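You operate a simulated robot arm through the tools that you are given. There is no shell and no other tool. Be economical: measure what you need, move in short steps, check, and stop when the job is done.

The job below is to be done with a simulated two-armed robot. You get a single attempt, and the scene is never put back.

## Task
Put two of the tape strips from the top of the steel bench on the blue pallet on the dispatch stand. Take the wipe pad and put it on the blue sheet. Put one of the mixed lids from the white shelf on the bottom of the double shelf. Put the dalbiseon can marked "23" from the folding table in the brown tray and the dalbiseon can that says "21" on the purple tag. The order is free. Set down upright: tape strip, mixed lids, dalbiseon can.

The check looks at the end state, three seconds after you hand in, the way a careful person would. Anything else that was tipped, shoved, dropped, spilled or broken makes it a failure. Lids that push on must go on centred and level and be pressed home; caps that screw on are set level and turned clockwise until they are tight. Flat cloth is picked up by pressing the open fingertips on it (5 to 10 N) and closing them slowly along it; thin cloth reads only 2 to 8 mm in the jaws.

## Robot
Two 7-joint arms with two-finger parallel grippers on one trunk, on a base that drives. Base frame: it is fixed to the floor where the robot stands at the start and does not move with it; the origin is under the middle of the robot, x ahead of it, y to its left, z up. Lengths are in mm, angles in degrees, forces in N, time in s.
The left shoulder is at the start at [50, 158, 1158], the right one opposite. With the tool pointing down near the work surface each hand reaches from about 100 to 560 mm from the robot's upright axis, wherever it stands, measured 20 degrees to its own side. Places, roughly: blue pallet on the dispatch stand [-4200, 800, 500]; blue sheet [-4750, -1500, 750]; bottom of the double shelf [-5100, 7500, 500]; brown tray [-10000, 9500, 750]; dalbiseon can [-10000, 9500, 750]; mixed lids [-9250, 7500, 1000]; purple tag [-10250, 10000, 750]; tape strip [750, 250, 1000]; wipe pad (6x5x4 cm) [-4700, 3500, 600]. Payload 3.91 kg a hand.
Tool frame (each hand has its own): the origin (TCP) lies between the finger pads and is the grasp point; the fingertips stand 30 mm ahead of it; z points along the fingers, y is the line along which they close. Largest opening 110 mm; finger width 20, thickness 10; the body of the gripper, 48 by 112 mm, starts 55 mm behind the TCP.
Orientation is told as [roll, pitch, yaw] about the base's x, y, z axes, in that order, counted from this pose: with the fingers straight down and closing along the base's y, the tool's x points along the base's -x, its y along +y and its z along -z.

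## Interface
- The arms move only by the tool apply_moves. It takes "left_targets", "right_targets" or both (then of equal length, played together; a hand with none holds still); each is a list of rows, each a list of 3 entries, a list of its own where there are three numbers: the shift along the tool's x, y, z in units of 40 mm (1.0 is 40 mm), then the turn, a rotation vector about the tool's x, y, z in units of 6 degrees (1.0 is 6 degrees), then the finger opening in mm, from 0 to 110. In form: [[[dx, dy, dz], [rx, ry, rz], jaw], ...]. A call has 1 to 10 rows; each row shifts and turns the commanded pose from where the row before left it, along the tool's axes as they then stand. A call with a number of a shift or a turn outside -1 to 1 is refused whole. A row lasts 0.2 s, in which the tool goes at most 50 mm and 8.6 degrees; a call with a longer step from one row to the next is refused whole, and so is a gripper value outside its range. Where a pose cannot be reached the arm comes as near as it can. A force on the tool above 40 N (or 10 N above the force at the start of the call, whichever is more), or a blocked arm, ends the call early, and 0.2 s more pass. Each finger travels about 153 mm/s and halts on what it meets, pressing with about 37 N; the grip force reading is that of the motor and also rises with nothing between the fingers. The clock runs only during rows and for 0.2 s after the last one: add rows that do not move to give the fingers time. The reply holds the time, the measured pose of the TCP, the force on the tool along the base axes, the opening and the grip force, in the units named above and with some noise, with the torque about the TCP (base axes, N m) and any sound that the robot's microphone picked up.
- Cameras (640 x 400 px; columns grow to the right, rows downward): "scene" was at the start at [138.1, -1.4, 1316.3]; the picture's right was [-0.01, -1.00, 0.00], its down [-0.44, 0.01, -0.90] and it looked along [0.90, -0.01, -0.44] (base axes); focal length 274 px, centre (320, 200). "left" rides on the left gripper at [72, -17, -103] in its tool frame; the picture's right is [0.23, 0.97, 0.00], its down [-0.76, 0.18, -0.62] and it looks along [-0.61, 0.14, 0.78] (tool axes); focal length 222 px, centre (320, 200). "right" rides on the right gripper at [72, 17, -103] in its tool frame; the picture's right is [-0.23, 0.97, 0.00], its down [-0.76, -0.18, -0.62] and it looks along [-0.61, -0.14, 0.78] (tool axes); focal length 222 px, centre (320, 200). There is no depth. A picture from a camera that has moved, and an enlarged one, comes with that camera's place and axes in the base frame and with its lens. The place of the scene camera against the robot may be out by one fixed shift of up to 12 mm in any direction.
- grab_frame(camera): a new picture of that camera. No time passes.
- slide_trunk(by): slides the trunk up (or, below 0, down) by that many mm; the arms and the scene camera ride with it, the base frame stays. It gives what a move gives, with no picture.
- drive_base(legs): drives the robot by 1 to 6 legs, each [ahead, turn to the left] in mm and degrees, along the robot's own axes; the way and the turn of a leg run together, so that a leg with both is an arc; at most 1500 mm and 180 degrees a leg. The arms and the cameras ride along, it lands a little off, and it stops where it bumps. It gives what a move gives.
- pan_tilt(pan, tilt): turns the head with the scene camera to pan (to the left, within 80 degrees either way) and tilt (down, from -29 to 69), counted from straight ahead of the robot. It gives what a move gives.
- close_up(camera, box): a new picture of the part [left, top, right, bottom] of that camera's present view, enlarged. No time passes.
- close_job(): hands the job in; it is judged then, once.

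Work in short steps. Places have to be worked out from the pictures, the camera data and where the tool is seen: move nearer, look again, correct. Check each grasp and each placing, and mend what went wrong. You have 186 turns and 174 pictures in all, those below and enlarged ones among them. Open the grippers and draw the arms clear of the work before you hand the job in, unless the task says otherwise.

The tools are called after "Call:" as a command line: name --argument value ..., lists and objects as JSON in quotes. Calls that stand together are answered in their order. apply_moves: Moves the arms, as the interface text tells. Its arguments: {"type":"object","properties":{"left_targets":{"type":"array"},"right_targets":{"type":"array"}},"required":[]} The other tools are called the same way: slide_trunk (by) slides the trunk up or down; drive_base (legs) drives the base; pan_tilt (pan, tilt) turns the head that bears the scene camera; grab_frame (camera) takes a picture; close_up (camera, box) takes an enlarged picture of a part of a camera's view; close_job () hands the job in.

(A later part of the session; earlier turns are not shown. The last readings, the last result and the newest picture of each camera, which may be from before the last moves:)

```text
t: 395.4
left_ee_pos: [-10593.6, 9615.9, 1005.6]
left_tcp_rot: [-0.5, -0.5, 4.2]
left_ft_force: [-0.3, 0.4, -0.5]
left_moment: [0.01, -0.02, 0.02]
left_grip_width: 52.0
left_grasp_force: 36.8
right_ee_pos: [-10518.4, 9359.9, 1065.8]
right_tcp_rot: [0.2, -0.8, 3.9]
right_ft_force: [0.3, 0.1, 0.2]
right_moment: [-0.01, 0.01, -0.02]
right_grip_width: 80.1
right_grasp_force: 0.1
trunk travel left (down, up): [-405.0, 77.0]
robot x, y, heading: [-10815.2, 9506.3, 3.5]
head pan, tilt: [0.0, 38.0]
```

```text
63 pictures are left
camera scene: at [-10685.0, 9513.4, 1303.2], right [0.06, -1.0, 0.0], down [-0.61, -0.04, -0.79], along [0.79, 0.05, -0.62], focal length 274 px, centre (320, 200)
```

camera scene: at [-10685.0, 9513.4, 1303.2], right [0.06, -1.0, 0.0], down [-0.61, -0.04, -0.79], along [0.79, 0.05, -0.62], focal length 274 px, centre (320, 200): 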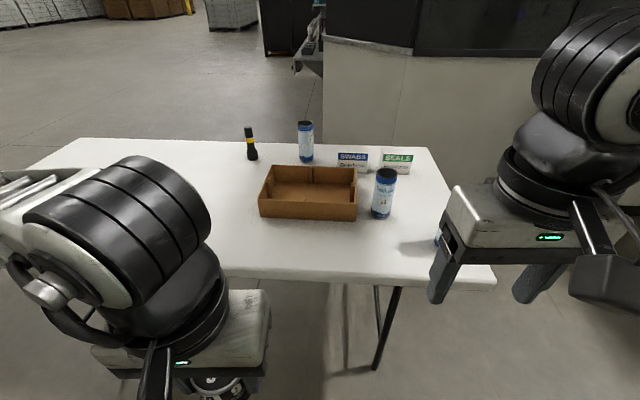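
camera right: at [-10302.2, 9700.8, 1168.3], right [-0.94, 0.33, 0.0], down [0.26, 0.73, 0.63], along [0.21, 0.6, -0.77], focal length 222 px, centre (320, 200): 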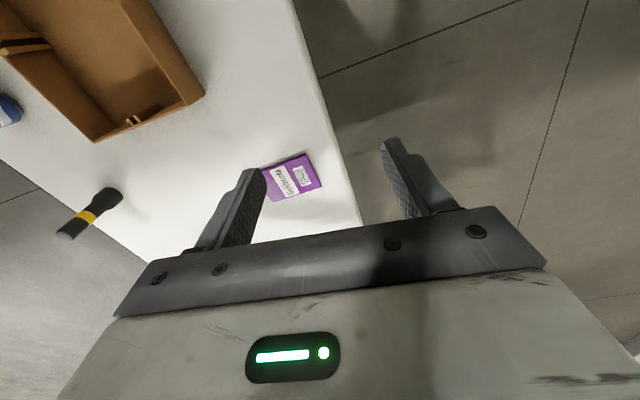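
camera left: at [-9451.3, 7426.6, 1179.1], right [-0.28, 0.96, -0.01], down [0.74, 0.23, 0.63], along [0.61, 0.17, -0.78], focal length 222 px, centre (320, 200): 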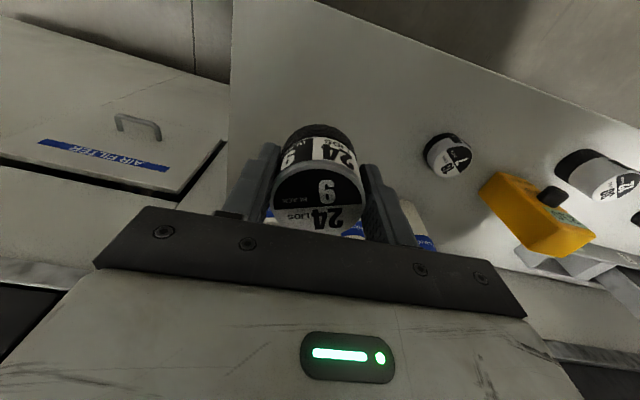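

The table height is 740. I zoom on the far can to read its number from this side.

Call:
close_up --camera "scene" --box '[290, 115, 325, 170]'

Call:
drive_base --legs '[[330, -3]]'

Call:
grab_frame --camera "scene"

```text
7.27 times, centred on (308, 142) of scene
camera zoom: at [-10685.0, 9513.4, 1303.2], right [0.06, -1.0, 0.0], down [-0.61, -0.04, -0.79], along [0.79, 0.05, -0.62], focal length 1994 px, centre (411, 618)
```

zoom: 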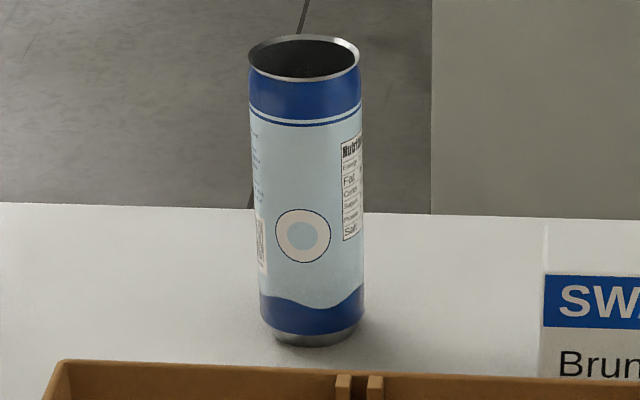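

```text
t: 397.6
left_ee_pos: [-10257.8, 9619.8, 1005.9]
left_tcp_rot: [-0.6, -0.5, 1.7]
left_ft_force: [0.3, 1.0, -1.4]
left_moment: [0.01, 0.02, 0.01]
left_grip_width: 52.0
left_grasp_force: 37.1
right_ee_pos: [-10192.1, 9360.6, 1064.4]
right_tcp_rot: [0.2, -0.9, 1.5]
right_ft_force: [0.8, -0.4, 0.1]
right_moment: [-0.02, 0.0, 0.0]
right_grip_width: 80.3
right_grasp_force: 0.1
trunk travel left (down, up): [-405.0, 77.0]
robot x, y, heading: [-10483.4, 9518.3, 1.4]
head pan, tilt: [0.0, 38.0]
```

```text
61 pictures are left
camera scene: at [-10352.7, 9521.8, 1303.1], right [0.02, -1.0, 0.0], down [-0.62, -0.01, -0.79], along [0.79, 0.02, -0.62], focal length 274 px, centre (320, 200)
```

scene: 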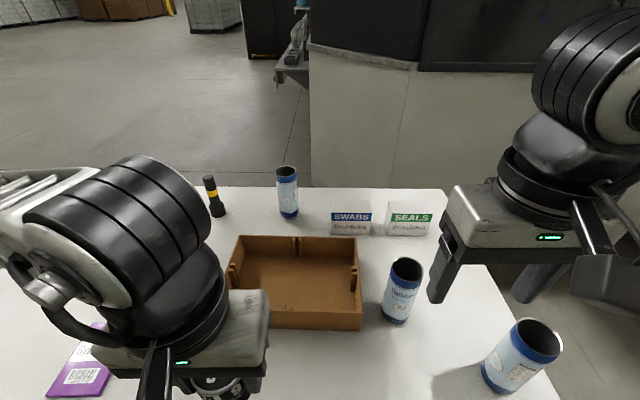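

By elimination the far can is "21" (its number faces away; I'll verify when lifted). I move the right hand above "23" at (-10038,9368).

Call:
apply_moves --right_targets '[[[-0.95, 0.05, 0], [0, 0, 0], 95], [[-0.95, 0.05, 0], [0, 0, 0], 95], [[-0.95, 0.03, 0], [0, 0, 0], 95], [[-0.95, 0, 0], [0, 0, 0], 95], [[0, 0, 0.9], [0, 0, 0], 95]]'

Call:
grab_frame --camera "right"

```text
t: 398.8
left_ee_pos: [-10258.5, 9620.5, 1007.0]
left_tcp_rot: [-0.5, -0.5, 1.7]
left_ft_force: [-0.4, -0.4, -0.2]
left_moment: [-0.01, 0.0, -0.02]
left_grip_width: 51.9
left_grasp_force: 37.0
right_ee_pos: [-10039.3, 9370.3, 1032.9]
right_tcp_rot: [0.2, -0.9, 1.5]
right_ft_force: [0.3, -0.1, 0.2]
right_moment: [-0.01, -0.02, -0.02]
right_grip_width: 95.3
right_grasp_force: 0.1
trunk travel left (down, up): [-405.0, 77.0]
robot x, y, heading: [-10485.3, 9521.2, 1.3]
head pan, tilt: [0.0, 38.0]
```

```text
60 pictures are left
camera right: at [-10114.0, 9384.1, 1135.4], right [0.2, 0.98, 0.01], down [0.76, -0.16, 0.63], along [0.62, -0.12, -0.77], focal length 222 px, centre (320, 200)
```

right: 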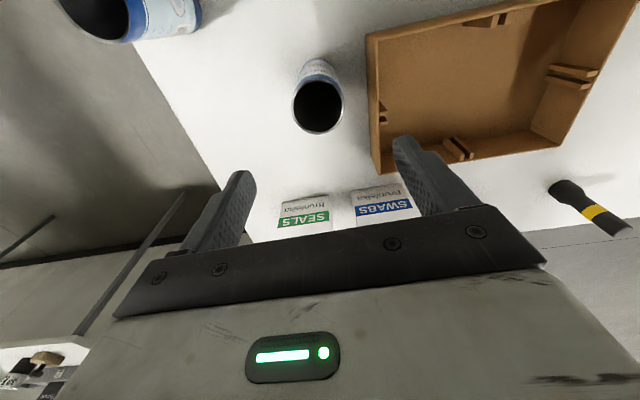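

Can "23" rim is at about (-10046,9370). I narrow to 78 mm and descend to TCP z≈863, tips staying above the tray wall.

Call:
apply_moves --right_targets '[[[0.15, 0, 0.5], [0, 0, 0], 78], [[0, 0, 0.9], [0, 0, 0], 78], [[0, 0, 0.9], [0, 0, 0], 78], [[0, 0, 0.9], [0, 0, 0], 78], [[0, 0, 0.9], [0, 0, 0], 78], [[0, 0, 0], [0, 0, 0], 78]]'

Call:
grab_frame --camera "right"

Call:
grab_frame --camera "scene"

```text
t: 400.2
left_ee_pos: [-10257.9, 9620.2, 1005.5]
left_tcp_rot: [-0.5, -0.5, 1.7]
left_ft_force: [0.0, 0.4, -0.5]
left_moment: [-0.02, -0.01, 0.02]
left_grip_width: 51.9
left_grasp_force: 36.6
right_ee_pos: [-10043.8, 9370.4, 868.0]
right_tcp_rot: [0.2, -0.8, 1.5]
right_ft_force: [-0.2, -0.2, -0.1]
right_moment: [0.02, 0.02, 0.01]
right_grip_width: 77.9
right_grasp_force: 0.2
trunk travel left (down, up): [-405.0, 77.0]
robot x, y, heading: [-10487.6, 9518.9, 1.3]
head pan, tilt: [0.0, 38.0]
```

```text
59 pictures are left
camera right: at [-10117.6, 9384.1, 970.7], right [0.2, 0.98, 0.01], down [0.76, -0.16, 0.63], along [0.62, -0.12, -0.77], focal length 222 px, centre (320, 200)
```

right: 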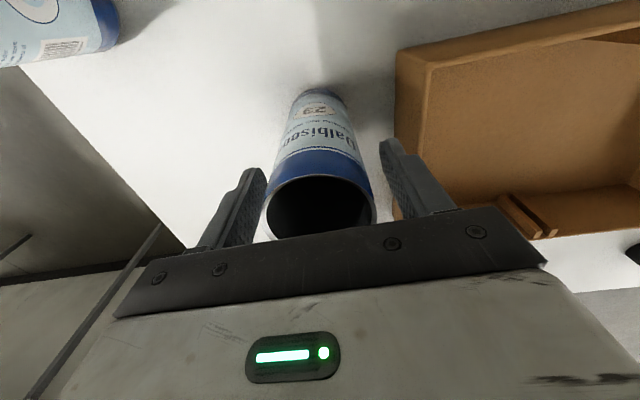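

```text
58 pictures are left
camera scene: at [-10353.2, 9521.8, 1303.2], right [0.02, -1.0, 0.0], down [-0.62, -0.01, -0.79], along [0.79, 0.02, -0.62], focal length 274 px, centre (320, 200)
```

scene: 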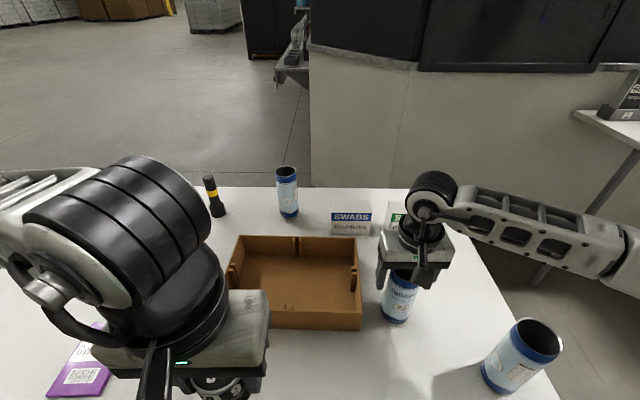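

Geometry shows the can is centred and ~145 mm tall, number 23 confirmed. I go 16 mm lower and close.

Call:
apply_moves --right_targets '[[[0, 0, 0.4], [0, 0, 0], 78], [[0, 0, 0], [0, 0, 0], 65], [[0, 0, 0], [0, 0, 0], 55], [[0, 0, 0], [0, 0, 0], 48], [[0, 0, 0], [0, 0, 0], 44], [[0, 0, 0], [0, 0, 0], 44]]'

```text
t: 401.6
left_ee_pos: [-10257.8, 9620.5, 1006.4]
left_tcp_rot: [-0.5, -0.5, 1.7]
left_ft_force: [-0.2, -1.2, 0.0]
left_moment: [-0.01, -0.02, 0.04]
left_grip_width: 51.8
left_grasp_force: 37.2
right_ee_pos: [-10043.2, 9371.0, 850.5]
right_tcp_rot: [0.2, -0.8, 1.4]
right_ft_force: [0.4, -0.6, 0.2]
right_moment: [-0.02, -0.01, -0.01]
right_grip_width: 59.1
right_grasp_force: 37.3
trunk travel left (down, up): [-405.0, 77.0]
robot x, y, heading: [-10483.2, 9518.9, 1.2]
head pan, tilt: [0.0, 38.0]
```

Gripped at 59 mm. I lift 110 mm and carry it over the tray to (-10005,9540).

Call:
apply_moves --right_targets '[[[0, 0, -0.5], [0, 0, 0], 44], [[0, 0, -1], [0, 0, 0], 44], [[0, 0, -1], [0, 0, 0], 44], [[0, 0, -0.4], [0, 0, 0], 44], [[-0.21, 0.85, 0], [0, 0, 0], 44], [[-0.21, 0.85, 0], [0, 0, 0], 44], [[-0.21, 0.85, 0], [0, 0, 0], 44], [[-0.21, 0.85, 0], [0, 0, 0], 44], [[-0.21, 0.85, 0], [0, 0, 0], 44]]'

Call:
grab_frame --camera "right"

Call:
grab_frame --camera "scene"

```text
t: 403.6
left_ee_pos: [-10258.2, 9620.4, 1006.5]
left_tcp_rot: [-0.4, -0.5, 1.7]
left_ft_force: [-0.1, 0.9, -1.1]
left_moment: [0.01, 0.0, 0.0]
left_grip_width: 51.9
left_grasp_force: 37.0
right_ee_pos: [-10006.4, 9542.7, 967.9]
right_tcp_rot: [0.2, -1.0, 1.5]
right_ft_force: [-0.6, 0.4, 0.1]
right_moment: [-0.01, 0.02, 0.03]
right_grip_width: 58.9
right_grasp_force: 37.4
trunk travel left (down, up): [-405.0, 77.0]
robot x, y, heading: [-10484.6, 9519.4, 0.9]
head pan, tilt: [0.0, 38.0]
```

```text
57 pictures are left
camera right: at [-10079.7, 9556.6, 1070.3], right [0.2, 0.98, 0.01], down [0.76, -0.16, 0.63], along [0.62, -0.12, -0.77], focal length 222 px, centre (320, 200)
```

right: 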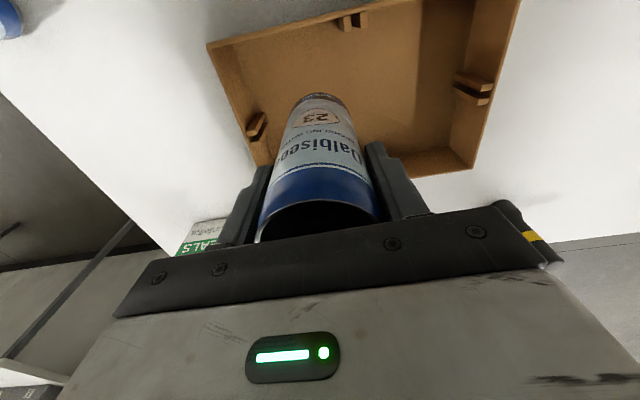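

```text
56 pictures are left
camera scene: at [-10353.1, 9522.3, 1303.2], right [0.02, -1.0, 0.0], down [-0.62, -0.01, -0.79], along [0.79, 0.02, -0.62], focal length 274 px, centre (320, 200)
```

scene: 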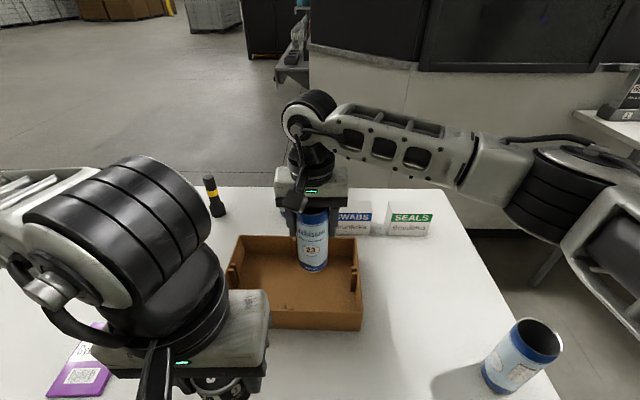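

The can is over the tray interior. I lower ~100 mm and then in small steps to contact.

Call:
apply_moves --right_targets '[[[0, 0, 0.9], [0, 0, 0], 44], [[0, 0, 0.9], [0, 0, 0], 44], [[0, 0, 0.75], [0, 0, 0], 44], [[0, 0, 0.06], [0, 0, 0], 44], [[0, 0, 0.06], [0, 0, 0], 44], [[0, 0, 0.06], [0, 0, 0], 44]]'

```text
t: 405.0
left_ee_pos: [-10257.3, 9620.3, 1004.6]
left_tcp_rot: [-0.5, -0.5, 1.7]
left_ft_force: [-0.8, 0.0, -1.4]
left_moment: [-0.01, -0.01, -0.02]
left_grip_width: 52.0
left_grasp_force: 37.6
right_ee_pos: [-10006.3, 9541.9, 859.3]
right_tcp_rot: [0.3, -0.9, 1.5]
right_ft_force: [-0.5, 0.5, 0.1]
right_moment: [0.02, 0.03, -0.01]
right_grip_width: 58.8
right_grasp_force: 36.9
trunk travel left (down, up): [-405.0, 77.0]
robot x, y, heading: [-10484.3, 9521.5, 1.1]
head pan, tilt: [0.0, 38.0]
```

No contact yet at 859; I continue in 1.5 mm steps.

Call:
apply_moves --right_targets '[[[0, 0, 0.04], [0, 0, 0], 44], [[0, 0, 0.04], [0, 0, 0], 44], [[0, 0, 0.04], [0, 0, 0], 44], [[0, 0, 0.04], [0, 0, 0], 44], [[0, 0, 0.03], [0, 0, 0], 44]]'

```text
t: 406.2
left_ee_pos: [-10258.1, 9619.5, 1007.1]
left_tcp_rot: [-0.5, -0.6, 1.7]
left_ft_force: [-0.4, -0.1, -0.7]
left_moment: [0.01, -0.01, 0.01]
left_grip_width: 52.1
left_grasp_force: 37.0
right_ee_pos: [-10005.6, 9543.4, 855.4]
right_tcp_rot: [0.3, -1.2, 1.7]
right_ft_force: [-0.6, -2.3, 25.2]
right_moment: [-0.31, 0.12, 0.03]
right_grip_width: 59.2
right_grasp_force: 36.9
trunk travel left (down, up): [-405.0, 77.0]
robot x, y, heading: [-10484.1, 9518.1, 1.0]
head pan, tilt: [0.0, 38.0]
```

Firm contact (25 N) at z=855, as expected for the tray floor. I relieve 1 mm, open, and rise.

Call:
apply_moves --right_targets '[[[0, 0, -0.03], [0, 0, 0], 60], [[0, 0, 0], [0, 0, 0], 72], [[0, 0, 0], [0, 0, 0], 80], [[0, 0, -0.5], [0, 0, 0], 80], [[0, 0, -1], [0, 0, 0], 80], [[0, 0, -1], [0, 0, 0], 80], [[0, 0, -1], [0, 0, 0], 80], [[0, 0, -1], [0, 0, 0], 80]]'

Call:
grab_frame --camera "scene"

Call:
grab_frame --camera "right"

```text
t: 408.0
left_ee_pos: [-10257.3, 9620.4, 1006.8]
left_tcp_rot: [-0.5, -0.5, 1.7]
left_ft_force: [-0.6, -0.4, -0.8]
left_moment: [0.0, 0.03, 0.04]
left_grip_width: 51.8
left_grasp_force: 36.6
right_ee_pos: [-10010.0, 9539.0, 1033.7]
right_tcp_rot: [0.2, -0.8, 1.5]
right_ft_force: [-0.6, 0.4, -0.8]
right_moment: [-0.01, 0.0, 0.01]
right_grip_width: 80.0
right_grasp_force: 0.1
trunk travel left (down, up): [-405.0, 77.0]
robot x, y, heading: [-10485.1, 9516.9, 1.4]
head pan, tilt: [0.0, 38.0]
```

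```text
55 pictures are left
camera scene: at [-10353.4, 9521.8, 1303.2], right [0.02, -1.0, 0.0], down [-0.62, -0.01, -0.79], along [0.79, 0.02, -0.62], focal length 274 px, centre (320, 200)
```

scene: 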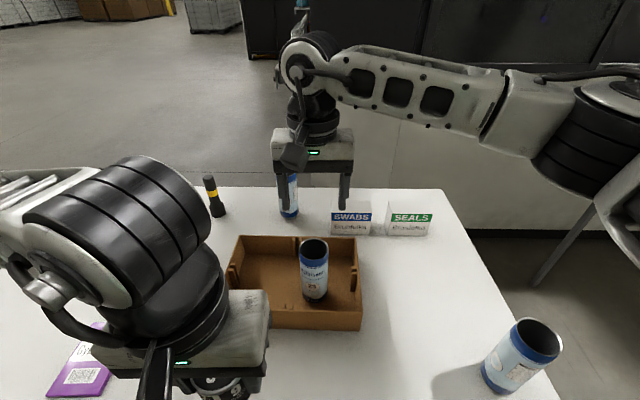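

```text
54 pictures are left
camera right: at [-10084.1, 9552.6, 1136.9], right [0.2, 0.98, 0.01], down [0.76, -0.16, 0.63], along [0.62, -0.12, -0.77], focal length 222 px, centre (320, 200)
```

right: 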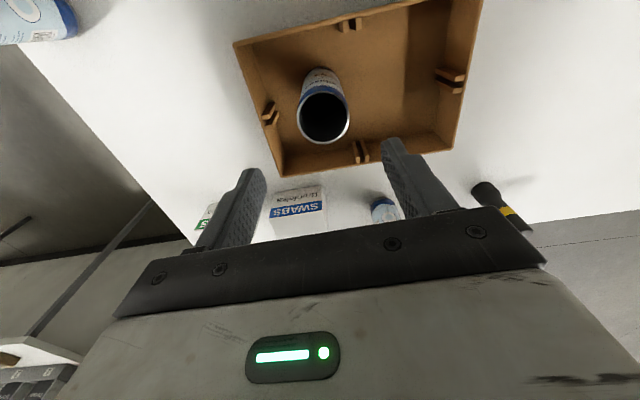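

Can "23" stands upright in the tray. For can "21" I need the right shoulder in line with it, so I back off, shift north ~235 mm, and come in again.

Call:
drive_base --legs '[[-350, 0], [0, 51], [300, 0], [0, -51]]'

Call:
apply_moves --right_targets '[[[0, 0, 0], [0, -1, 0], 85], [[0, 0, 0], [0, -1, 0], 85], [[0, 0, 0], [0, -1, 0], 85], [[0, 0, 0], [0, -1, 0], 85], [[0, 0, 0], [0, -1, 0], 85], [[0, 0, 0], [0, -1, 0], 85], [[0, 0, 0], [0, -1, 0], 85], [[0, 0, 0], [0, -1, 0], 85], [[0, 0, 0], [0, -1, 0], 85], [[0, 0, 0], [0, -1, 0], 85]]'

Call:
grab_frame --camera "scene"

```text
t: 416.5
left_ee_pos: [-10432.0, 9865.2, 1006.7]
left_tcp_rot: [-0.5, -0.5, 4.5]
left_ft_force: [-0.8, -0.5, -1.4]
left_moment: [0.02, 0.0, 0.03]
left_grip_width: 51.9
left_grasp_force: 37.0
right_ee_pos: [-10180.1, 9794.8, 1033.4]
right_tcp_rot: [0.1, -0.8, 4.2]
right_ft_force: [-0.3, -0.4, 0.4]
right_moment: [0.0, 0.01, -0.01]
right_grip_width: 79.9
right_grasp_force: 0.0
trunk travel left (down, up): [-405.0, 77.0]
robot x, y, heading: [-10655.6, 9755.0, 4.0]
head pan, tilt: [0.0, 38.0]
```

```text
t: 418.7
left_ee_pos: [-10432.4, 9864.7, 1006.1]
left_tcp_rot: [-0.6, -0.5, 4.5]
left_ft_force: [-0.1, 0.5, -0.1]
left_moment: [0.03, 0.01, 0.04]
left_grip_width: 51.7
left_grasp_force: 36.7
right_ee_pos: [-10181.9, 9795.6, 1033.7]
right_tcp_rot: [0.5, -60.9, 4.0]
right_ft_force: [-0.2, -0.7, 0.0]
right_moment: [0.0, 0.02, 0.03]
right_grip_width: 84.9
right_grasp_force: 0.1
trunk travel left (down, up): [-405.0, 77.0]
robot x, y, heading: [-10654.4, 9752.7, 3.7]
head pan, tilt: [0.0, 38.0]
```

```text
53 pictures are left
camera scene: at [-10523.2, 9761.7, 1303.2], right [0.07, -1.0, 0.0], down [-0.61, -0.04, -0.79], along [0.79, 0.05, -0.62], focal length 274 px, centre (320, 200)
```

scene: 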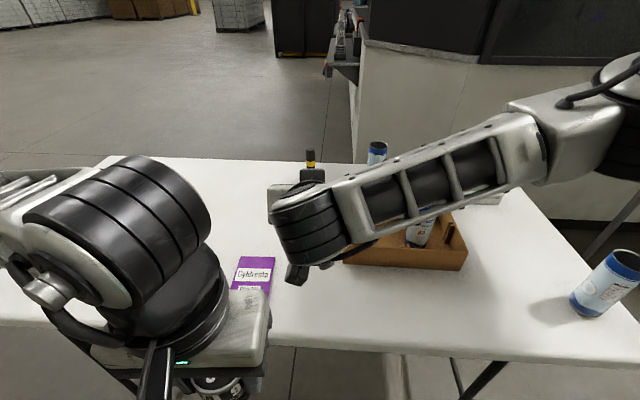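

I shift the hand right to be in line with the can (y≈9640), then drive 190 mm ahead so the base goes slightly under the table top.

Call:
apply_moves --right_targets '[[[0, -0.97, 0], [0, 0, 0], 85], [[0, -0.97, 0], [0, 0, 0], 85], [[0, -0.97, 0], [0, 0, 0], 85], [[0, -0.97, 0], [0, 0, 0], 85]]'

Call:
drive_base --legs '[[185, -3]]'

Call:
grab_frame --camera "scene"

Call:
grab_frame --camera "right"

```text
t: 419.7
left_ee_pos: [-10432.7, 9863.2, 1005.9]
left_tcp_rot: [-0.5, -0.5, 4.3]
left_ft_force: [-0.2, 0.1, -0.8]
left_moment: [-0.03, -0.01, -0.01]
left_grip_width: 51.9
left_grasp_force: 37.5
right_ee_pos: [-10171.5, 9639.8, 1033.1]
right_tcp_rot: [0.4, -60.8, 3.9]
right_ft_force: [-0.2, -0.4, -0.1]
right_moment: [-0.02, 0.01, -0.02]
right_grip_width: 85.1
right_grasp_force: 0.0
trunk travel left (down, up): [-405.0, 77.0]
robot x, y, heading: [-10653.6, 9752.9, 3.9]
head pan, tilt: [0.0, 38.0]
```

```text
t: 421.2
left_ee_pos: [-10244.9, 9860.5, 1006.3]
left_tcp_rot: [-0.6, -0.4, 1.4]
left_ft_force: [-0.7, 0.3, 0.2]
left_moment: [0.02, 0.02, 0.03]
left_grip_width: 51.7
left_grasp_force: 37.2
right_ee_pos: [-9995.6, 9623.6, 1033.7]
right_tcp_rot: [0.3, -60.8, 0.9]
right_ft_force: [-0.1, 0.5, 0.0]
right_moment: [-0.01, -0.03, -0.01]
right_grip_width: 85.0
right_grasp_force: 0.0
trunk travel left (down, up): [-405.0, 77.0]
robot x, y, heading: [-10473.7, 9761.1, 1.0]
head pan, tilt: [0.0, 38.0]
```

```text
52 pictures are left
camera scene: at [-10340.9, 9762.5, 1303.1], right [0.02, -1.0, 0.0], down [-0.62, -0.01, -0.79], along [0.79, 0.01, -0.62], focal length 274 px, centre (320, 200)
```

scene: 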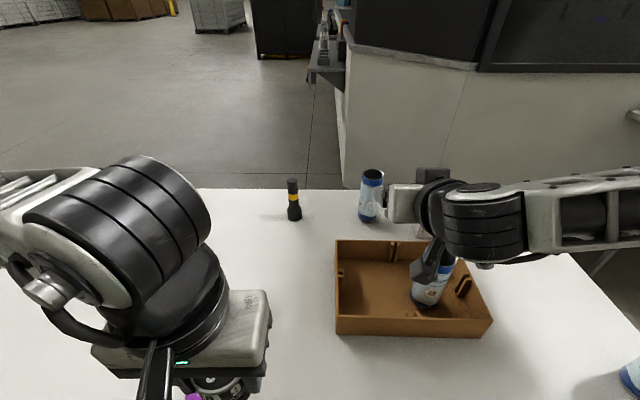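

```text
51 pictures are left
camera right: at [-10120.2, 9636.3, 1020.6], right [0.09, 0.98, 0.2], down [-0.17, -0.18, 0.97], along [0.98, -0.12, 0.15], focal length 222 px, centre (320, 200)
```

right: 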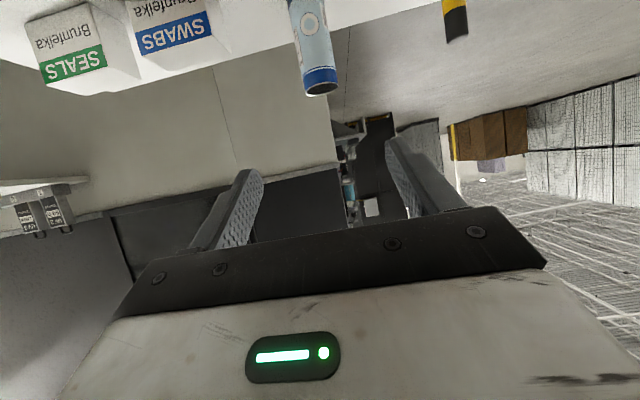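

Can "21" is at about (-9709,9621), top z≈889. I extend the right hand above it at z≈1034.

Call:
apply_moves --right_targets '[[[-0.486, -0.02, 0.87], [0, 0, 0], 88], [[-0.486, -0.02, 0.87], [0, 0, 0], 88], [[-0.486, -0.02, 0.87], [0, 0, 0], 88], [[-0.486, -0.02, 0.87], [0, 0, 0], 88], [[-0.486, -0.02, 0.87], [0, 0, 0], 88], [[-0.486, -0.02, 0.87], [0, 0, 0], 88], [[-0.486, -0.02, 0.87], [0, 0, 0], 88]]'

Call:
grab_frame --camera "scene"

Call:
grab_frame --camera "right"

```text
t: 422.8
left_ee_pos: [-10246.4, 9861.2, 1006.8]
left_tcp_rot: [-0.6, -0.5, 1.4]
left_ft_force: [-0.2, 0.2, 0.1]
left_moment: [0.02, -0.01, 0.04]
left_grip_width: 52.2
left_grasp_force: 37.0
right_ee_pos: [-9717.1, 9622.4, 1031.8]
right_tcp_rot: [0.3, -60.7, 1.1]
right_ft_force: [-0.2, 0.4, -0.1]
right_moment: [0.05, -0.01, -0.01]
right_grip_width: 87.9
right_grasp_force: 0.2
trunk travel left (down, up): [-405.0, 77.0]
robot x, y, heading: [-10476.6, 9758.2, 0.8]
head pan, tilt: [0.0, 38.0]
```

```text
50 pictures are left
camera scene: at [-10341.3, 9763.0, 1303.1], right [0.02, -1.0, 0.0], down [-0.62, -0.01, -0.79], along [0.79, 0.01, -0.62], focal length 274 px, centre (320, 200)
```

scene: 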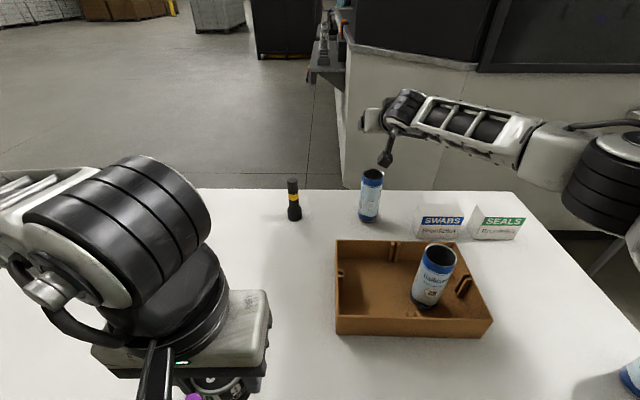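

```text
49 pictures are left
camera right: at [-9842.4, 9636.1, 1019.4], right [0.09, 0.98, 0.2], down [-0.17, -0.18, 0.97], along [0.98, -0.12, 0.15], focal length 222 px, centre (320, 200)
```

right: 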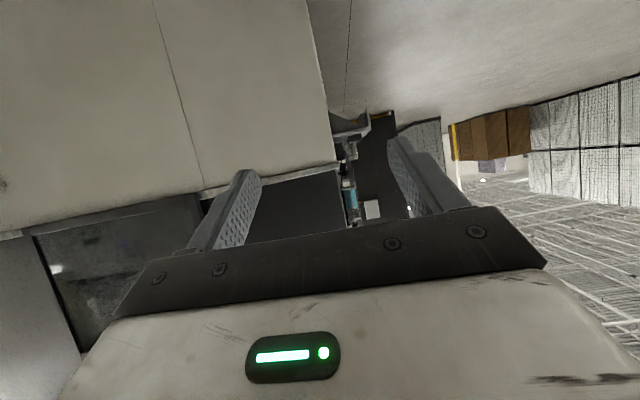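

The hand is above the can. I descend vertically 130 mm and check alignment.

Call:
apply_moves --right_targets '[[[0.71, 0, 0.4], [0, 0, 0], 88], [[0.71, 0, 0.4], [0, 0, 0], 88], [[0.71, 0, 0.4], [0, 0, 0], 88], [[0.71, 0, 0.4], [0, 0, 0], 88]]'

Call:
grab_frame --camera "right"

Call:
close_up --camera "scene" --box '[320, 130, 460, 240]'

```text
t: 423.8
left_ee_pos: [-10245.1, 9861.2, 1006.5]
left_tcp_rot: [-0.5, -0.5, 1.4]
left_ft_force: [0.9, 0.6, -0.6]
left_moment: [0.02, 0.02, 0.01]
left_grip_width: 51.9
left_grasp_force: 36.9
right_ee_pos: [-9717.5, 9623.6, 900.5]
right_tcp_rot: [0.6, -60.8, 0.9]
right_ft_force: [0.6, 0.4, -0.1]
right_moment: [0.0, 0.03, 0.02]
right_grip_width: 88.1
right_grasp_force: 0.0
trunk travel left (down, up): [-405.0, 77.0]
robot x, y, heading: [-10474.1, 9763.7, 0.7]
head pan, tilt: [0.0, 38.0]
```

```text
48 pictures are left
camera right: at [-9842.5, 9636.9, 887.5], right [0.09, 0.98, 0.2], down [-0.17, -0.19, 0.97], along [0.98, -0.12, 0.15], focal length 222 px, centre (320, 200)
```

right: 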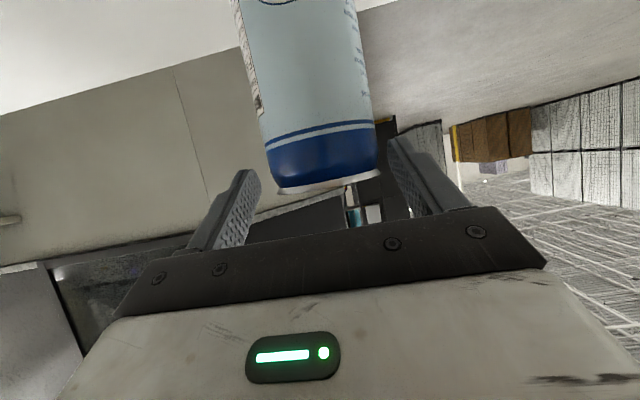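

```text
3.64 times, centred on (390, 185) of scene
camera zoom: at [-10341.3, 9762.6, 1303.2], right [0.02, -1.0, 0.0], down [-0.62, -0.01, -0.79], along [0.79, 0.01, -0.62], focal length 997 px, centre (66, 254)
```

zoom: 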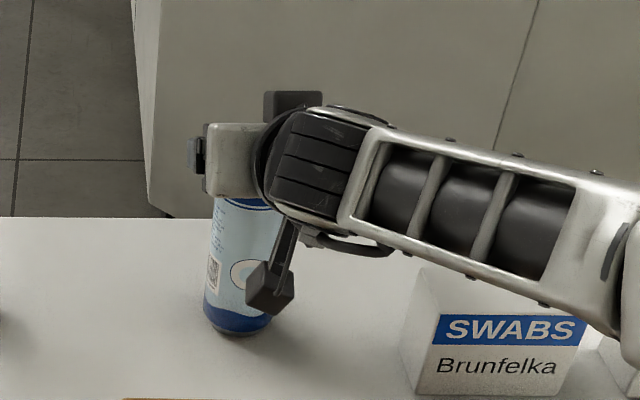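

The can is laterally centred; for palm clearance I descend 57 mm while moving back 10 mm.

Call:
apply_moves --right_targets '[[[0.12, 0, -0.22], [0, 0, 0], 88], [[0.62, 0, 0.35], [0, 0, 0], 88], [[0.62, 0, 0.35], [0, 0, 0], 88], [[0, 0, 0], [0, 0, 0], 88]]'

Call:
grab_frame --camera "right"

```text
t: 424.8
left_ee_pos: [-10244.9, 9861.5, 1007.0]
left_tcp_rot: [-0.5, -0.4, 1.5]
left_ft_force: [0.0, -0.3, -0.5]
left_moment: [-0.03, 0.0, -0.01]
left_grip_width: 51.8
left_grasp_force: 37.1
right_ee_pos: [-9727.1, 9623.0, 844.0]
right_tcp_rot: [0.3, -60.7, 0.9]
right_ft_force: [-0.2, 0.4, -0.2]
right_moment: [0.01, -0.01, 0.04]
right_grip_width: 88.2
right_grasp_force: 0.1
trunk travel left (down, up): [-405.0, 77.0]
robot x, y, heading: [-10476.2, 9759.8, 1.2]
head pan, tilt: [0.0, 38.0]
```

```text
46 pictures are left
camera right: at [-9852.4, 9637.4, 832.1], right [0.09, 0.98, 0.2], down [-0.17, -0.18, 0.97], along [0.98, -0.12, 0.15], focal length 222 px, centre (320, 200)
```

right: 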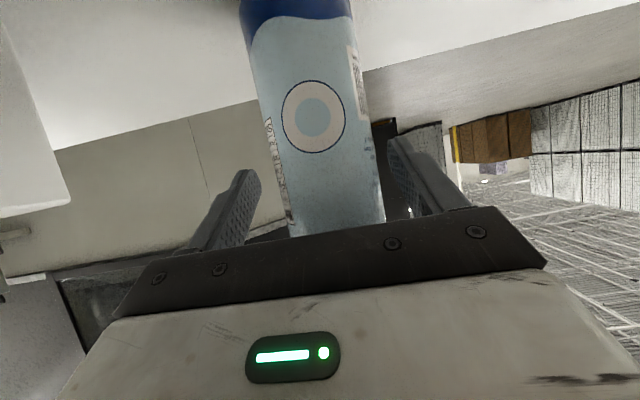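

The can sits between the fingers. I close slowly.

Call:
apply_moves --right_targets '[[[0, 0, 0], [0, 0, 0], 74], [[0, 0, 0], [0, 0, 0], 64], [[0, 0, 0], [0, 0, 0], 56], [[0, 0, 0], [0, 0, 0], 48], [[0, 0, 0], [0, 0, 0], 44]]'

Call:
apply_moves --right_targets '[[[-0.43, 0, -0.24], [0, 0, 0], 44], [[-0.8, 0, -0.45], [0, 0, 0], 44], [[-0.8, 0, -0.45], [0, 0, 0], 44], [[-0.8, 0, -0.45], [0, 0, 0], 44], [[-0.4, 0, -0.22], [0, 0, 0], 44]]'

Call:
grab_frame --camera "scene"

Call:
grab_frame --camera "right"

```text
t: 426.0
left_ee_pos: [-10245.7, 9861.5, 1006.1]
left_tcp_rot: [-0.5, -0.5, 1.4]
left_ft_force: [-0.6, -0.6, -1.6]
left_moment: [0.02, 0.02, 0.03]
left_grip_width: 52.0
left_grasp_force: 37.0
right_ee_pos: [-9728.2, 9623.7, 844.3]
right_tcp_rot: [0.4, -60.8, 0.8]
right_ft_force: [-0.2, 0.6, -0.1]
right_moment: [0.02, -0.03, -0.05]
right_grip_width: 55.2
right_grasp_force: 37.1
trunk travel left (down, up): [-405.0, 77.0]
robot x, y, heading: [-10470.5, 9765.6, 0.7]
head pan, tilt: [0.0, 38.0]
```

```text
t: 427.2
left_ee_pos: [-10245.0, 9860.7, 1007.5]
left_tcp_rot: [-0.5, -0.5, 1.4]
left_ft_force: [0.2, 0.2, -0.3]
left_moment: [0.0, 0.0, 0.0]
left_grip_width: 51.8
left_grasp_force: 37.2
right_ee_pos: [-9724.5, 9623.2, 994.5]
right_tcp_rot: [0.4, -60.8, 0.8]
right_ft_force: [-0.4, -1.0, -0.3]
right_moment: [-0.02, 0.04, 0.0]
right_grip_width: 55.0
right_grasp_force: 37.3
trunk travel left (down, up): [-405.0, 77.0]
robot x, y, heading: [-10475.3, 9761.6, 0.6]
head pan, tilt: [0.0, 38.0]
```

```text
45 pictures are left
camera scene: at [-10341.6, 9762.5, 1303.2], right [0.02, -1.0, 0.0], down [-0.62, -0.01, -0.79], along [0.79, 0.01, -0.62], focal length 274 px, centre (320, 200)
```

scene: 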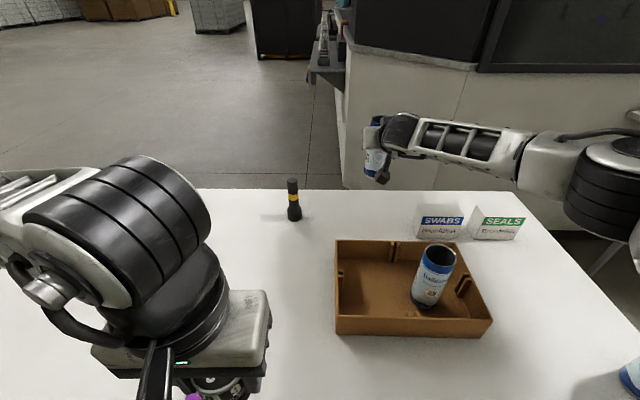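

```text
44 pictures are left
camera right: at [-9850.0, 9636.7, 982.8], right [0.09, 0.98, 0.2], down [-0.17, -0.18, 0.97], along [0.98, -0.12, 0.15], focal length 222 px, centre (320, 200)
```

right: 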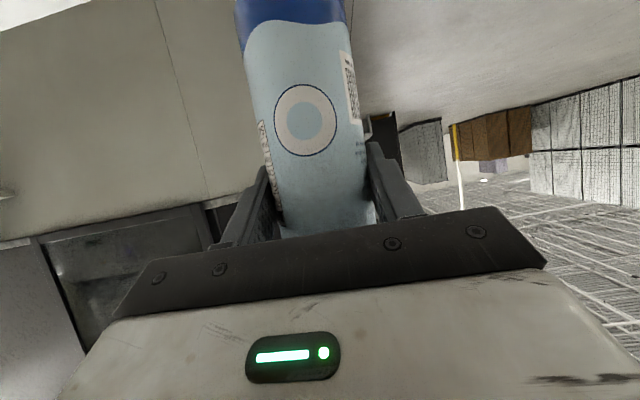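

Can held. I raise it a bit more, draw it back over the table, then reposition the base in front of the purple tag (axis ≈(-10630,10095)).

Call:
apply_moves --right_targets '[[[-0.87, 0, -0.49], [0, 0, 0], 44], [[0.4, 0, -0.8], [0, 0, 0], 44], [[0.435, 0, -0.78], [0, 0, 0], 44], [[0.435, 0, -0.78], [0, 0, 0], 44], [[0.435, 0, -0.78], [0, 0, 0], 44], [[0.435, 0, -0.78], [0, 0, 0], 44], [[0.435, 0, -0.78], [0, 0, 0], 44]]'

Call:
drive_base --legs '[[-330, 0], [0, 61], [370, 0], [0, -61]]'

Call:
grab_frame --camera "scene"

```text
t: 428.8
left_ee_pos: [-10246.5, 9860.6, 1007.3]
left_tcp_rot: [-0.5, -0.5, 1.4]
left_ft_force: [-0.4, -0.2, -0.5]
left_moment: [0.01, -0.02, -0.01]
left_grip_width: 51.8
left_grasp_force: 36.9
right_ee_pos: [-9944.1, 9617.5, 1035.8]
right_tcp_rot: [0.4, -61.0, 0.9]
right_ft_force: [-0.3, -0.7, -0.1]
right_moment: [0.05, 0.02, 0.01]
right_grip_width: 54.9
right_grasp_force: 36.9
trunk travel left (down, up): [-405.0, 77.0]
robot x, y, heading: [-10478.3, 9760.8, 1.2]
head pan, tilt: [0.0, 38.0]
```

```text
t: 438.3
left_ee_pos: [-10400.6, 10174.0, 1006.1]
left_tcp_rot: [-0.5, -0.5, 1.0]
left_ft_force: [-0.9, 0.9, -0.9]
left_moment: [0.0, 0.0, 0.01]
left_grip_width: 52.0
left_grasp_force: 37.0
right_ee_pos: [-10100.0, 9929.0, 1035.9]
right_tcp_rot: [0.4, -60.7, 0.3]
right_ft_force: [-0.2, -0.2, 0.8]
right_moment: [-0.01, 0.02, 0.0]
right_grip_width: 55.7
right_grasp_force: 36.9
trunk travel left (down, up): [-405.0, 77.0]
robot x, y, heading: [-10631.7, 10077.4, 0.4]
head pan, tilt: [0.0, 38.0]
```

```text
43 pictures are left
camera scene: at [-10496.8, 10076.5, 1303.2], right [0.01, -1.0, 0.0], down [-0.62, 0.0, -0.79], along [0.79, 0.01, -0.62], focal length 274 px, centre (320, 200)
```

scene: 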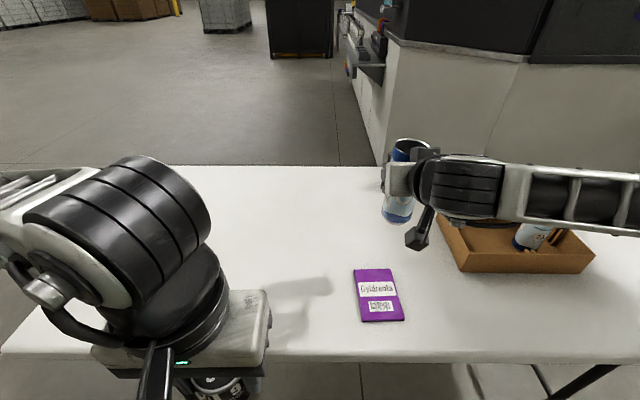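

The tag centre is at about (-10128,9951). I move the can above it, to about 20 mm over the tag.

Call:
apply_moves --right_targets '[[[0.84, 0.11, 0.24], [0, 0, 0], 44], [[0.84, 0.11, 0.24], [0, 0, 0], 44], [[0.84, 0.11, 0.24], [0, 0, 0], 44], [[0.84, 0.11, 0.24], [0, 0, 0], 44], [[0.84, 0.11, 0.24], [0, 0, 0], 44]]'

Call:
grab_frame --camera "scene"

Call:
grab_frame --camera "right"

```text
t: 439.5
left_ee_pos: [-10400.5, 10174.1, 1006.8]
left_tcp_rot: [-0.4, -0.5, 1.0]
left_ft_force: [-0.6, 0.5, -0.4]
left_moment: [0.02, -0.01, 0.02]
left_grip_width: 51.9
left_grasp_force: 37.3
right_ee_pos: [-10134.8, 9977.6, 887.8]
right_tcp_rot: [0.1, -60.7, 0.3]
right_ft_force: [1.0, 0.0, -0.4]
right_moment: [-0.04, 0.02, 0.0]
right_grip_width: 56.1
right_grasp_force: 36.4
right hand out of reach, approached as far as the arm can: row 4, 5
trunk travel left (down, up): [-405.0, 77.0]
robot x, y, heading: [-10631.0, 10076.7, 0.4]
head pan, tilt: [0.0, 38.0]
```

```text
42 pictures are left
camera scene: at [-10496.5, 10076.1, 1303.2], right [0.01, -1.0, 0.0], down [-0.62, 0.0, -0.79], along [0.79, 0.01, -0.62], focal length 274 px, centre (320, 200)
```

scene: 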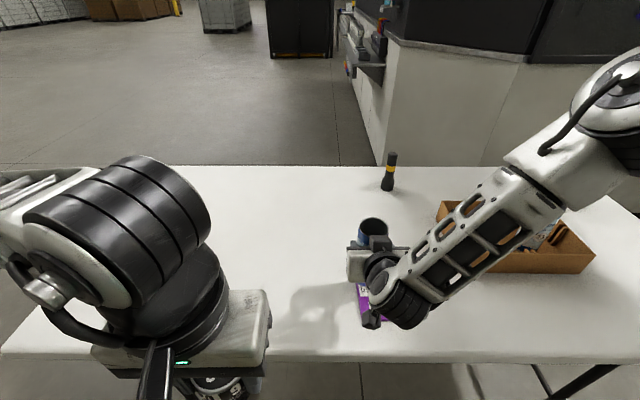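

```text
41 pictures are left
camera right: at [-10260.5, 9993.1, 875.1], right [0.1, 0.97, 0.2], down [-0.17, -0.18, 0.97], along [0.98, -0.13, 0.15], focal length 222 px, centre (320, 200)
```

right: 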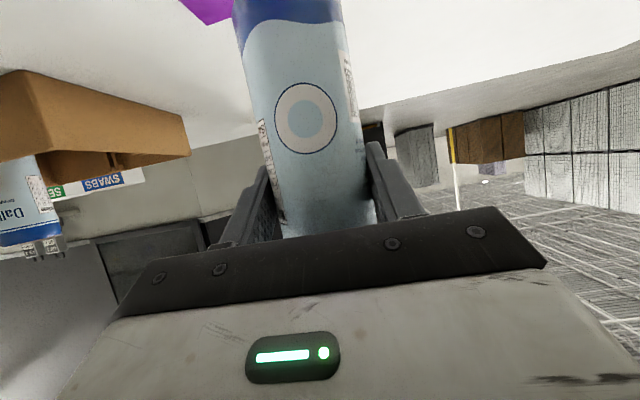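

The arm hit its reach limit (low and close). I raise the hand 60 mm, lower the trunk 100 mm to ease the posture, and re-measure.

Call:
apply_moves --right_targets '[[[-0.65, 0, -0.37], [0, 0, 0], 44], [[-0.87, 0, -0.49], [0, 0, 0], 44], [[-0.3, 0, -0.2], [0, 0, 0], 44]]'

Call:
slide_trunk --by -80

```text
t: 440.3
left_ee_pos: [-10399.7, 10174.4, 1006.5]
left_tcp_rot: [-0.5, -0.5, 1.1]
left_ft_force: [-0.1, 0.5, 0.0]
left_moment: [0.01, 0.0, 0.0]
left_grip_width: 51.9
left_grasp_force: 36.6
right_ee_pos: [-10141.0, 9977.7, 969.2]
right_tcp_rot: [0.3, -60.8, 0.5]
right_ft_force: [0.4, -0.6, -0.8]
right_moment: [0.01, 0.0, 0.04]
right_grip_width: 55.6
right_grasp_force: 36.7
trunk travel left (down, up): [-405.0, 77.0]
robot x, y, heading: [-10631.9, 10072.9, 0.4]
head pan, tilt: [0.0, 38.0]
```

```text
t: 441.5
left_ee_pos: [-10400.2, 10173.1, 927.1]
left_tcp_rot: [-0.5, -0.7, 1.1]
left_ft_force: [0.1, -0.3, -1.2]
left_moment: [-0.01, -0.01, 0.02]
left_grip_width: 51.9
left_grasp_force: 37.0
right_ee_pos: [-10139.8, 9977.0, 890.3]
right_tcp_rot: [0.4, -60.8, 0.3]
right_ft_force: [-0.2, -0.5, 0.1]
right_moment: [-0.01, 0.01, -0.02]
right_grip_width: 56.0
right_grasp_force: 37.0
trunk travel left (down, up): [-325.0, 157.0]
robot x, y, heading: [-10629.9, 10073.9, 0.7]
head pan, tilt: [0.0, 38.0]
```

Now the hand is at (-10140,9977,890). I shift −26 mm in y and lower 22 mm.

Call:
apply_moves --right_targets '[[[0, -0.65, 0], [0, 0, 0], 44], [[0.48, 0, 0.27], [0, 0, 0], 44], [[0, 0, 0], [0, 0, 0], 44]]'

Call:
grab_frame --camera "scene"

Call:
grab_frame --camera "right"

```text
t: 442.3
left_ee_pos: [-10399.4, 10174.1, 925.4]
left_tcp_rot: [-0.5, -0.5, 1.0]
left_ft_force: [0.1, 0.5, -0.9]
left_moment: [0.01, 0.03, 0.01]
left_grip_width: 51.9
left_grasp_force: 36.4
right_ee_pos: [-10141.3, 9951.6, 868.3]
right_tcp_rot: [0.3, -60.7, 0.5]
right_ft_force: [0.4, -0.9, 0.6]
right_moment: [0.02, 0.0, -0.02]
right_grip_width: 55.9
right_grasp_force: 37.2
trunk travel left (down, up): [-325.0, 157.0]
robot x, y, heading: [-10633.0, 10074.3, 0.3]
head pan, tilt: [0.0, 38.0]
```

```text
40 pictures are left
camera scene: at [-10496.8, 10076.6, 1223.2], right [0.01, -1.0, 0.0], down [-0.62, 0.0, -0.79], along [0.79, 0.01, -0.62], focal length 274 px, centre (320, 200)
```

scene: 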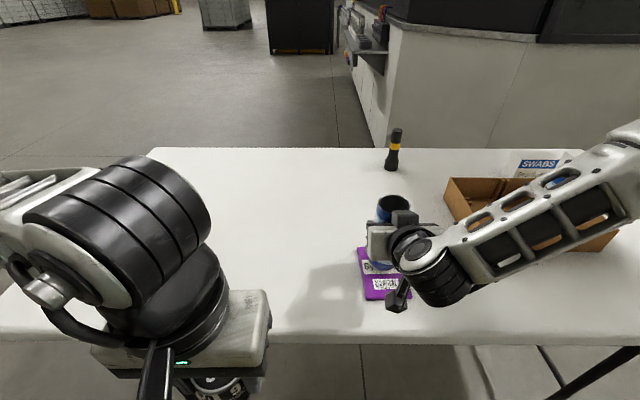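

```text
39 pictures are left
camera right: at [-10265.9, 9965.5, 856.0], right [0.1, 0.97, 0.2], down [-0.17, -0.18, 0.97], along [0.98, -0.13, 0.15], focal length 222 px, centre (320, 200)
```

right: 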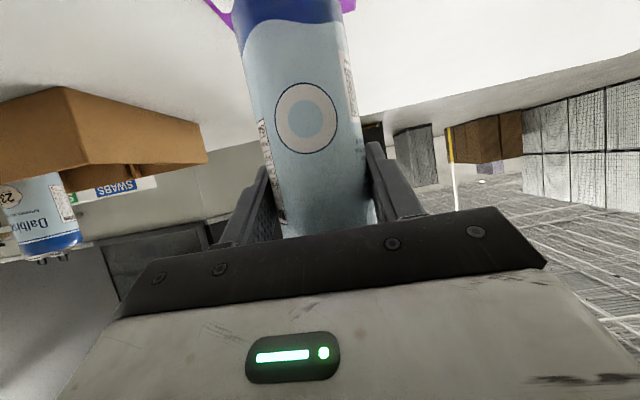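

The can is over the tag's centre. I lower 14 mm, then in 2 mm steps to contact.

Call:
apply_moves --right_targets '[[[0.3, 0, 0.17], [0, 0, 0], 44], [[0.044, 0, 0.024], [0, 0, 0], 44], [[0.044, 0, 0.024], [0, 0, 0], 44], [[0.044, 0, 0.024], [0, 0, 0], 44]]'

```text
t: 443.3
left_ee_pos: [-10401.4, 10174.4, 928.6]
left_tcp_rot: [-0.5, -0.7, 1.0]
left_ft_force: [0.1, 0.6, -0.6]
left_moment: [-0.05, 0.03, 0.01]
left_grip_width: 51.8
left_grasp_force: 36.8
right_ee_pos: [-10139.0, 9954.1, 853.0]
right_tcp_rot: [0.1, -61.4, 0.3]
right_ft_force: [-5.5, -0.4, 29.7]
right_moment: [-0.13, 0.26, 0.01]
right_grip_width: 55.6
right_grasp_force: 37.0
trunk travel left (down, up): [-325.0, 157.0]
robot x, y, heading: [-10626.0, 10074.7, 0.3]
head pan, tilt: [0.0, 38.0]
```

Contact (30 N). I ease up 2 mm to relax it, check the force, then release.

Call:
apply_moves --right_targets '[[[-0.04, 0, -0.022], [0, 0, 0], 44], [[0, 0, 0], [0, 0, 0], 44]]'

```text
t: 443.9
left_ee_pos: [-10400.9, 10173.7, 926.9]
left_tcp_rot: [-0.4, -0.6, 1.0]
left_ft_force: [0.0, 0.0, -0.1]
left_moment: [0.02, 0.02, 0.04]
left_grip_width: 51.9
left_grasp_force: 37.6
right_ee_pos: [-10138.8, 9953.2, 854.4]
right_tcp_rot: [0.2, -61.3, 0.5]
right_ft_force: [3.7, 0.6, 24.4]
right_moment: [0.11, -0.57, -0.02]
right_grip_width: 55.9
right_grasp_force: 37.5
trunk travel left (down, up): [-325.0, 157.0]
robot x, y, heading: [-10632.3, 10076.8, 0.5]
head pan, tilt: [0.0, 38.0]
```

Call:
apply_moves --right_targets '[[[-0.04, 0, -0.022], [0, 0, 0], 44], [[-0.02, 0, -0.01], [0, 0, 0], 44], [[0, 0, 0], [0, 0, 0], 44]]'

Call:
grab_frame --camera "right"

Call:
close_up --camera "scene" --box '[330, 180, 450, 310]'

```text
t: 444.7
left_ee_pos: [-10400.7, 10174.0, 927.1]
left_tcp_rot: [-0.6, -0.6, 1.1]
left_ft_force: [-0.3, -0.3, -0.1]
left_moment: [0.0, 0.02, 0.0]
left_grip_width: 51.8
left_grasp_force: 36.8
right_ee_pos: [-10141.1, 9951.8, 854.4]
right_tcp_rot: [0.2, -61.1, 0.6]
right_ft_force: [4.4, 1.6, 16.3]
right_moment: [0.18, -0.67, 0.03]
right_grip_width: 55.9
right_grasp_force: 37.4
trunk travel left (down, up): [-325.0, 157.0]
robot x, y, heading: [-10629.1, 10074.6, 0.4]
head pan, tilt: [0.0, 38.0]
```

```text
38 pictures are left
camera right: at [-10264.9, 9966.6, 841.2], right [0.1, 0.97, 0.2], down [-0.17, -0.18, 0.97], along [0.98, -0.13, 0.15], focal length 222 px, centre (320, 200)
```

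right: 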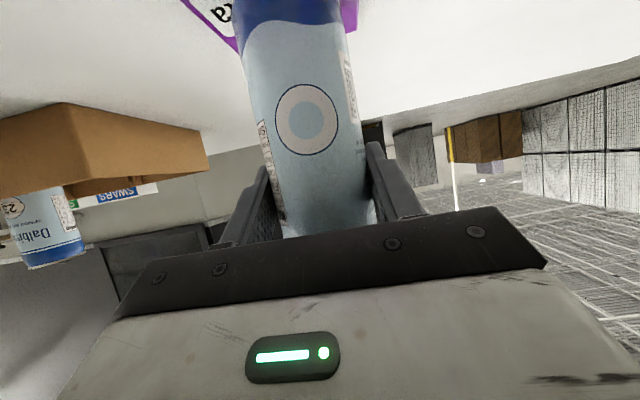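

```text
3.08 times, centred on (390, 245) of scene
camera zoom: at [-10497.8, 10077.0, 1223.3], right [0.01, -1.0, 0.0], down [-0.61, -0.01, -0.79], along [0.79, 0.01, -0.61], focal length 844 px, centre (105, 62)
```

zoom: 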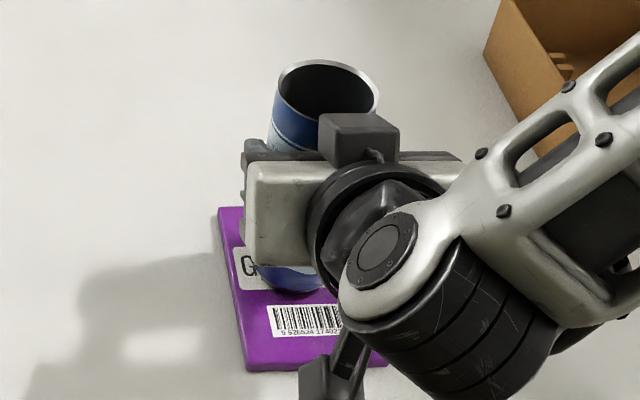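

The tag is a ~9 mm thick slab, and the can rests on it. I ease up another 3 mm to shed the load, then open slowly.

Call:
apply_moves --right_targets '[[[-0.05, 0, -0.027], [0, 0, 0], 44], [[0, 0, 0], [0, 0, 0], 44], [[0, 0, 0], [0, 0, 0], 57], [[0, 0, 0], [0, 0, 0], 60], [[0, 0, 0], [0, 0, 0], 68], [[0, 0, 0], [0, 0, 0], 78], [[0, 0, 0], [0, 0, 0], 88], [[0, 0, 0], [0, 0, 0], 88]]'

Call:
close_up --camera "scene" --box '[330, 180, 450, 310]'

Call:
grab_frame --camera "right"

```text
t: 446.5
left_ee_pos: [-10400.5, 10174.8, 925.2]
left_tcp_rot: [-0.5, -0.5, 1.0]
left_ft_force: [0.7, 0.4, -0.5]
left_moment: [-0.01, -0.02, 0.01]
left_grip_width: 51.6
left_grasp_force: 36.9
right_ee_pos: [-10139.2, 9953.1, 854.8]
right_tcp_rot: [0.4, -60.8, 0.5]
right_ft_force: [0.5, -0.9, 0.3]
right_moment: [-0.03, 0.0, 0.02]
right_grip_width: 87.9
right_grasp_force: 0.1
trunk travel left (down, up): [-325.0, 157.0]
robot x, y, heading: [-10629.3, 10073.0, 0.4]
head pan, tilt: [0.0, 38.0]
```

```text
3.08 times, centred on (390, 245) of scene
camera zoom: at [-10496.8, 10076.6, 1223.2], right [0.01, -1.0, 0.0], down [-0.62, 0.0, -0.79], along [0.79, 0.01, -0.62], focal length 844 px, centre (105, 62)
```

zoom: 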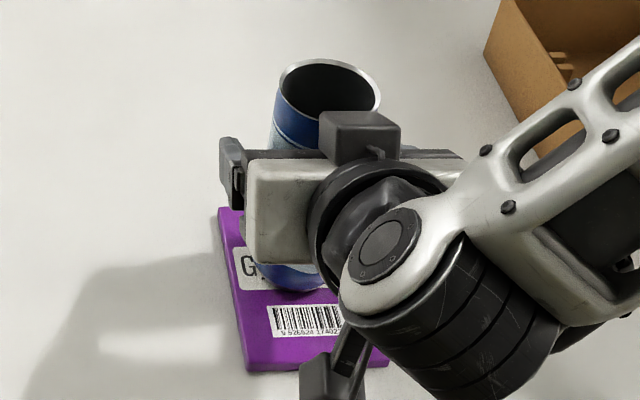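

```text
35 pictures are left
camera right: at [-10264.3, 9966.3, 842.5], right [0.1, 0.97, 0.2], down [-0.17, -0.18, 0.97], along [0.98, -0.13, 0.15], focal length 222 px, centre (320, 200)
```

right: 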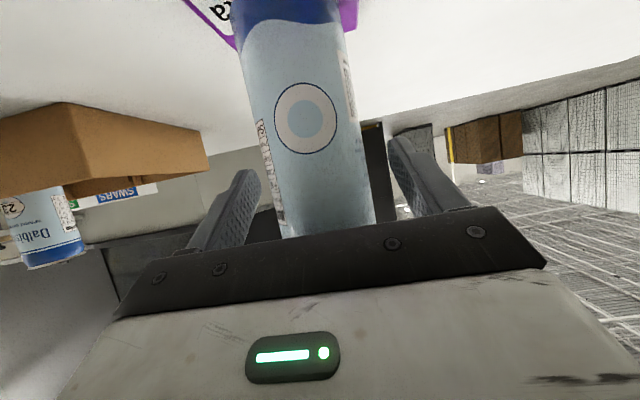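

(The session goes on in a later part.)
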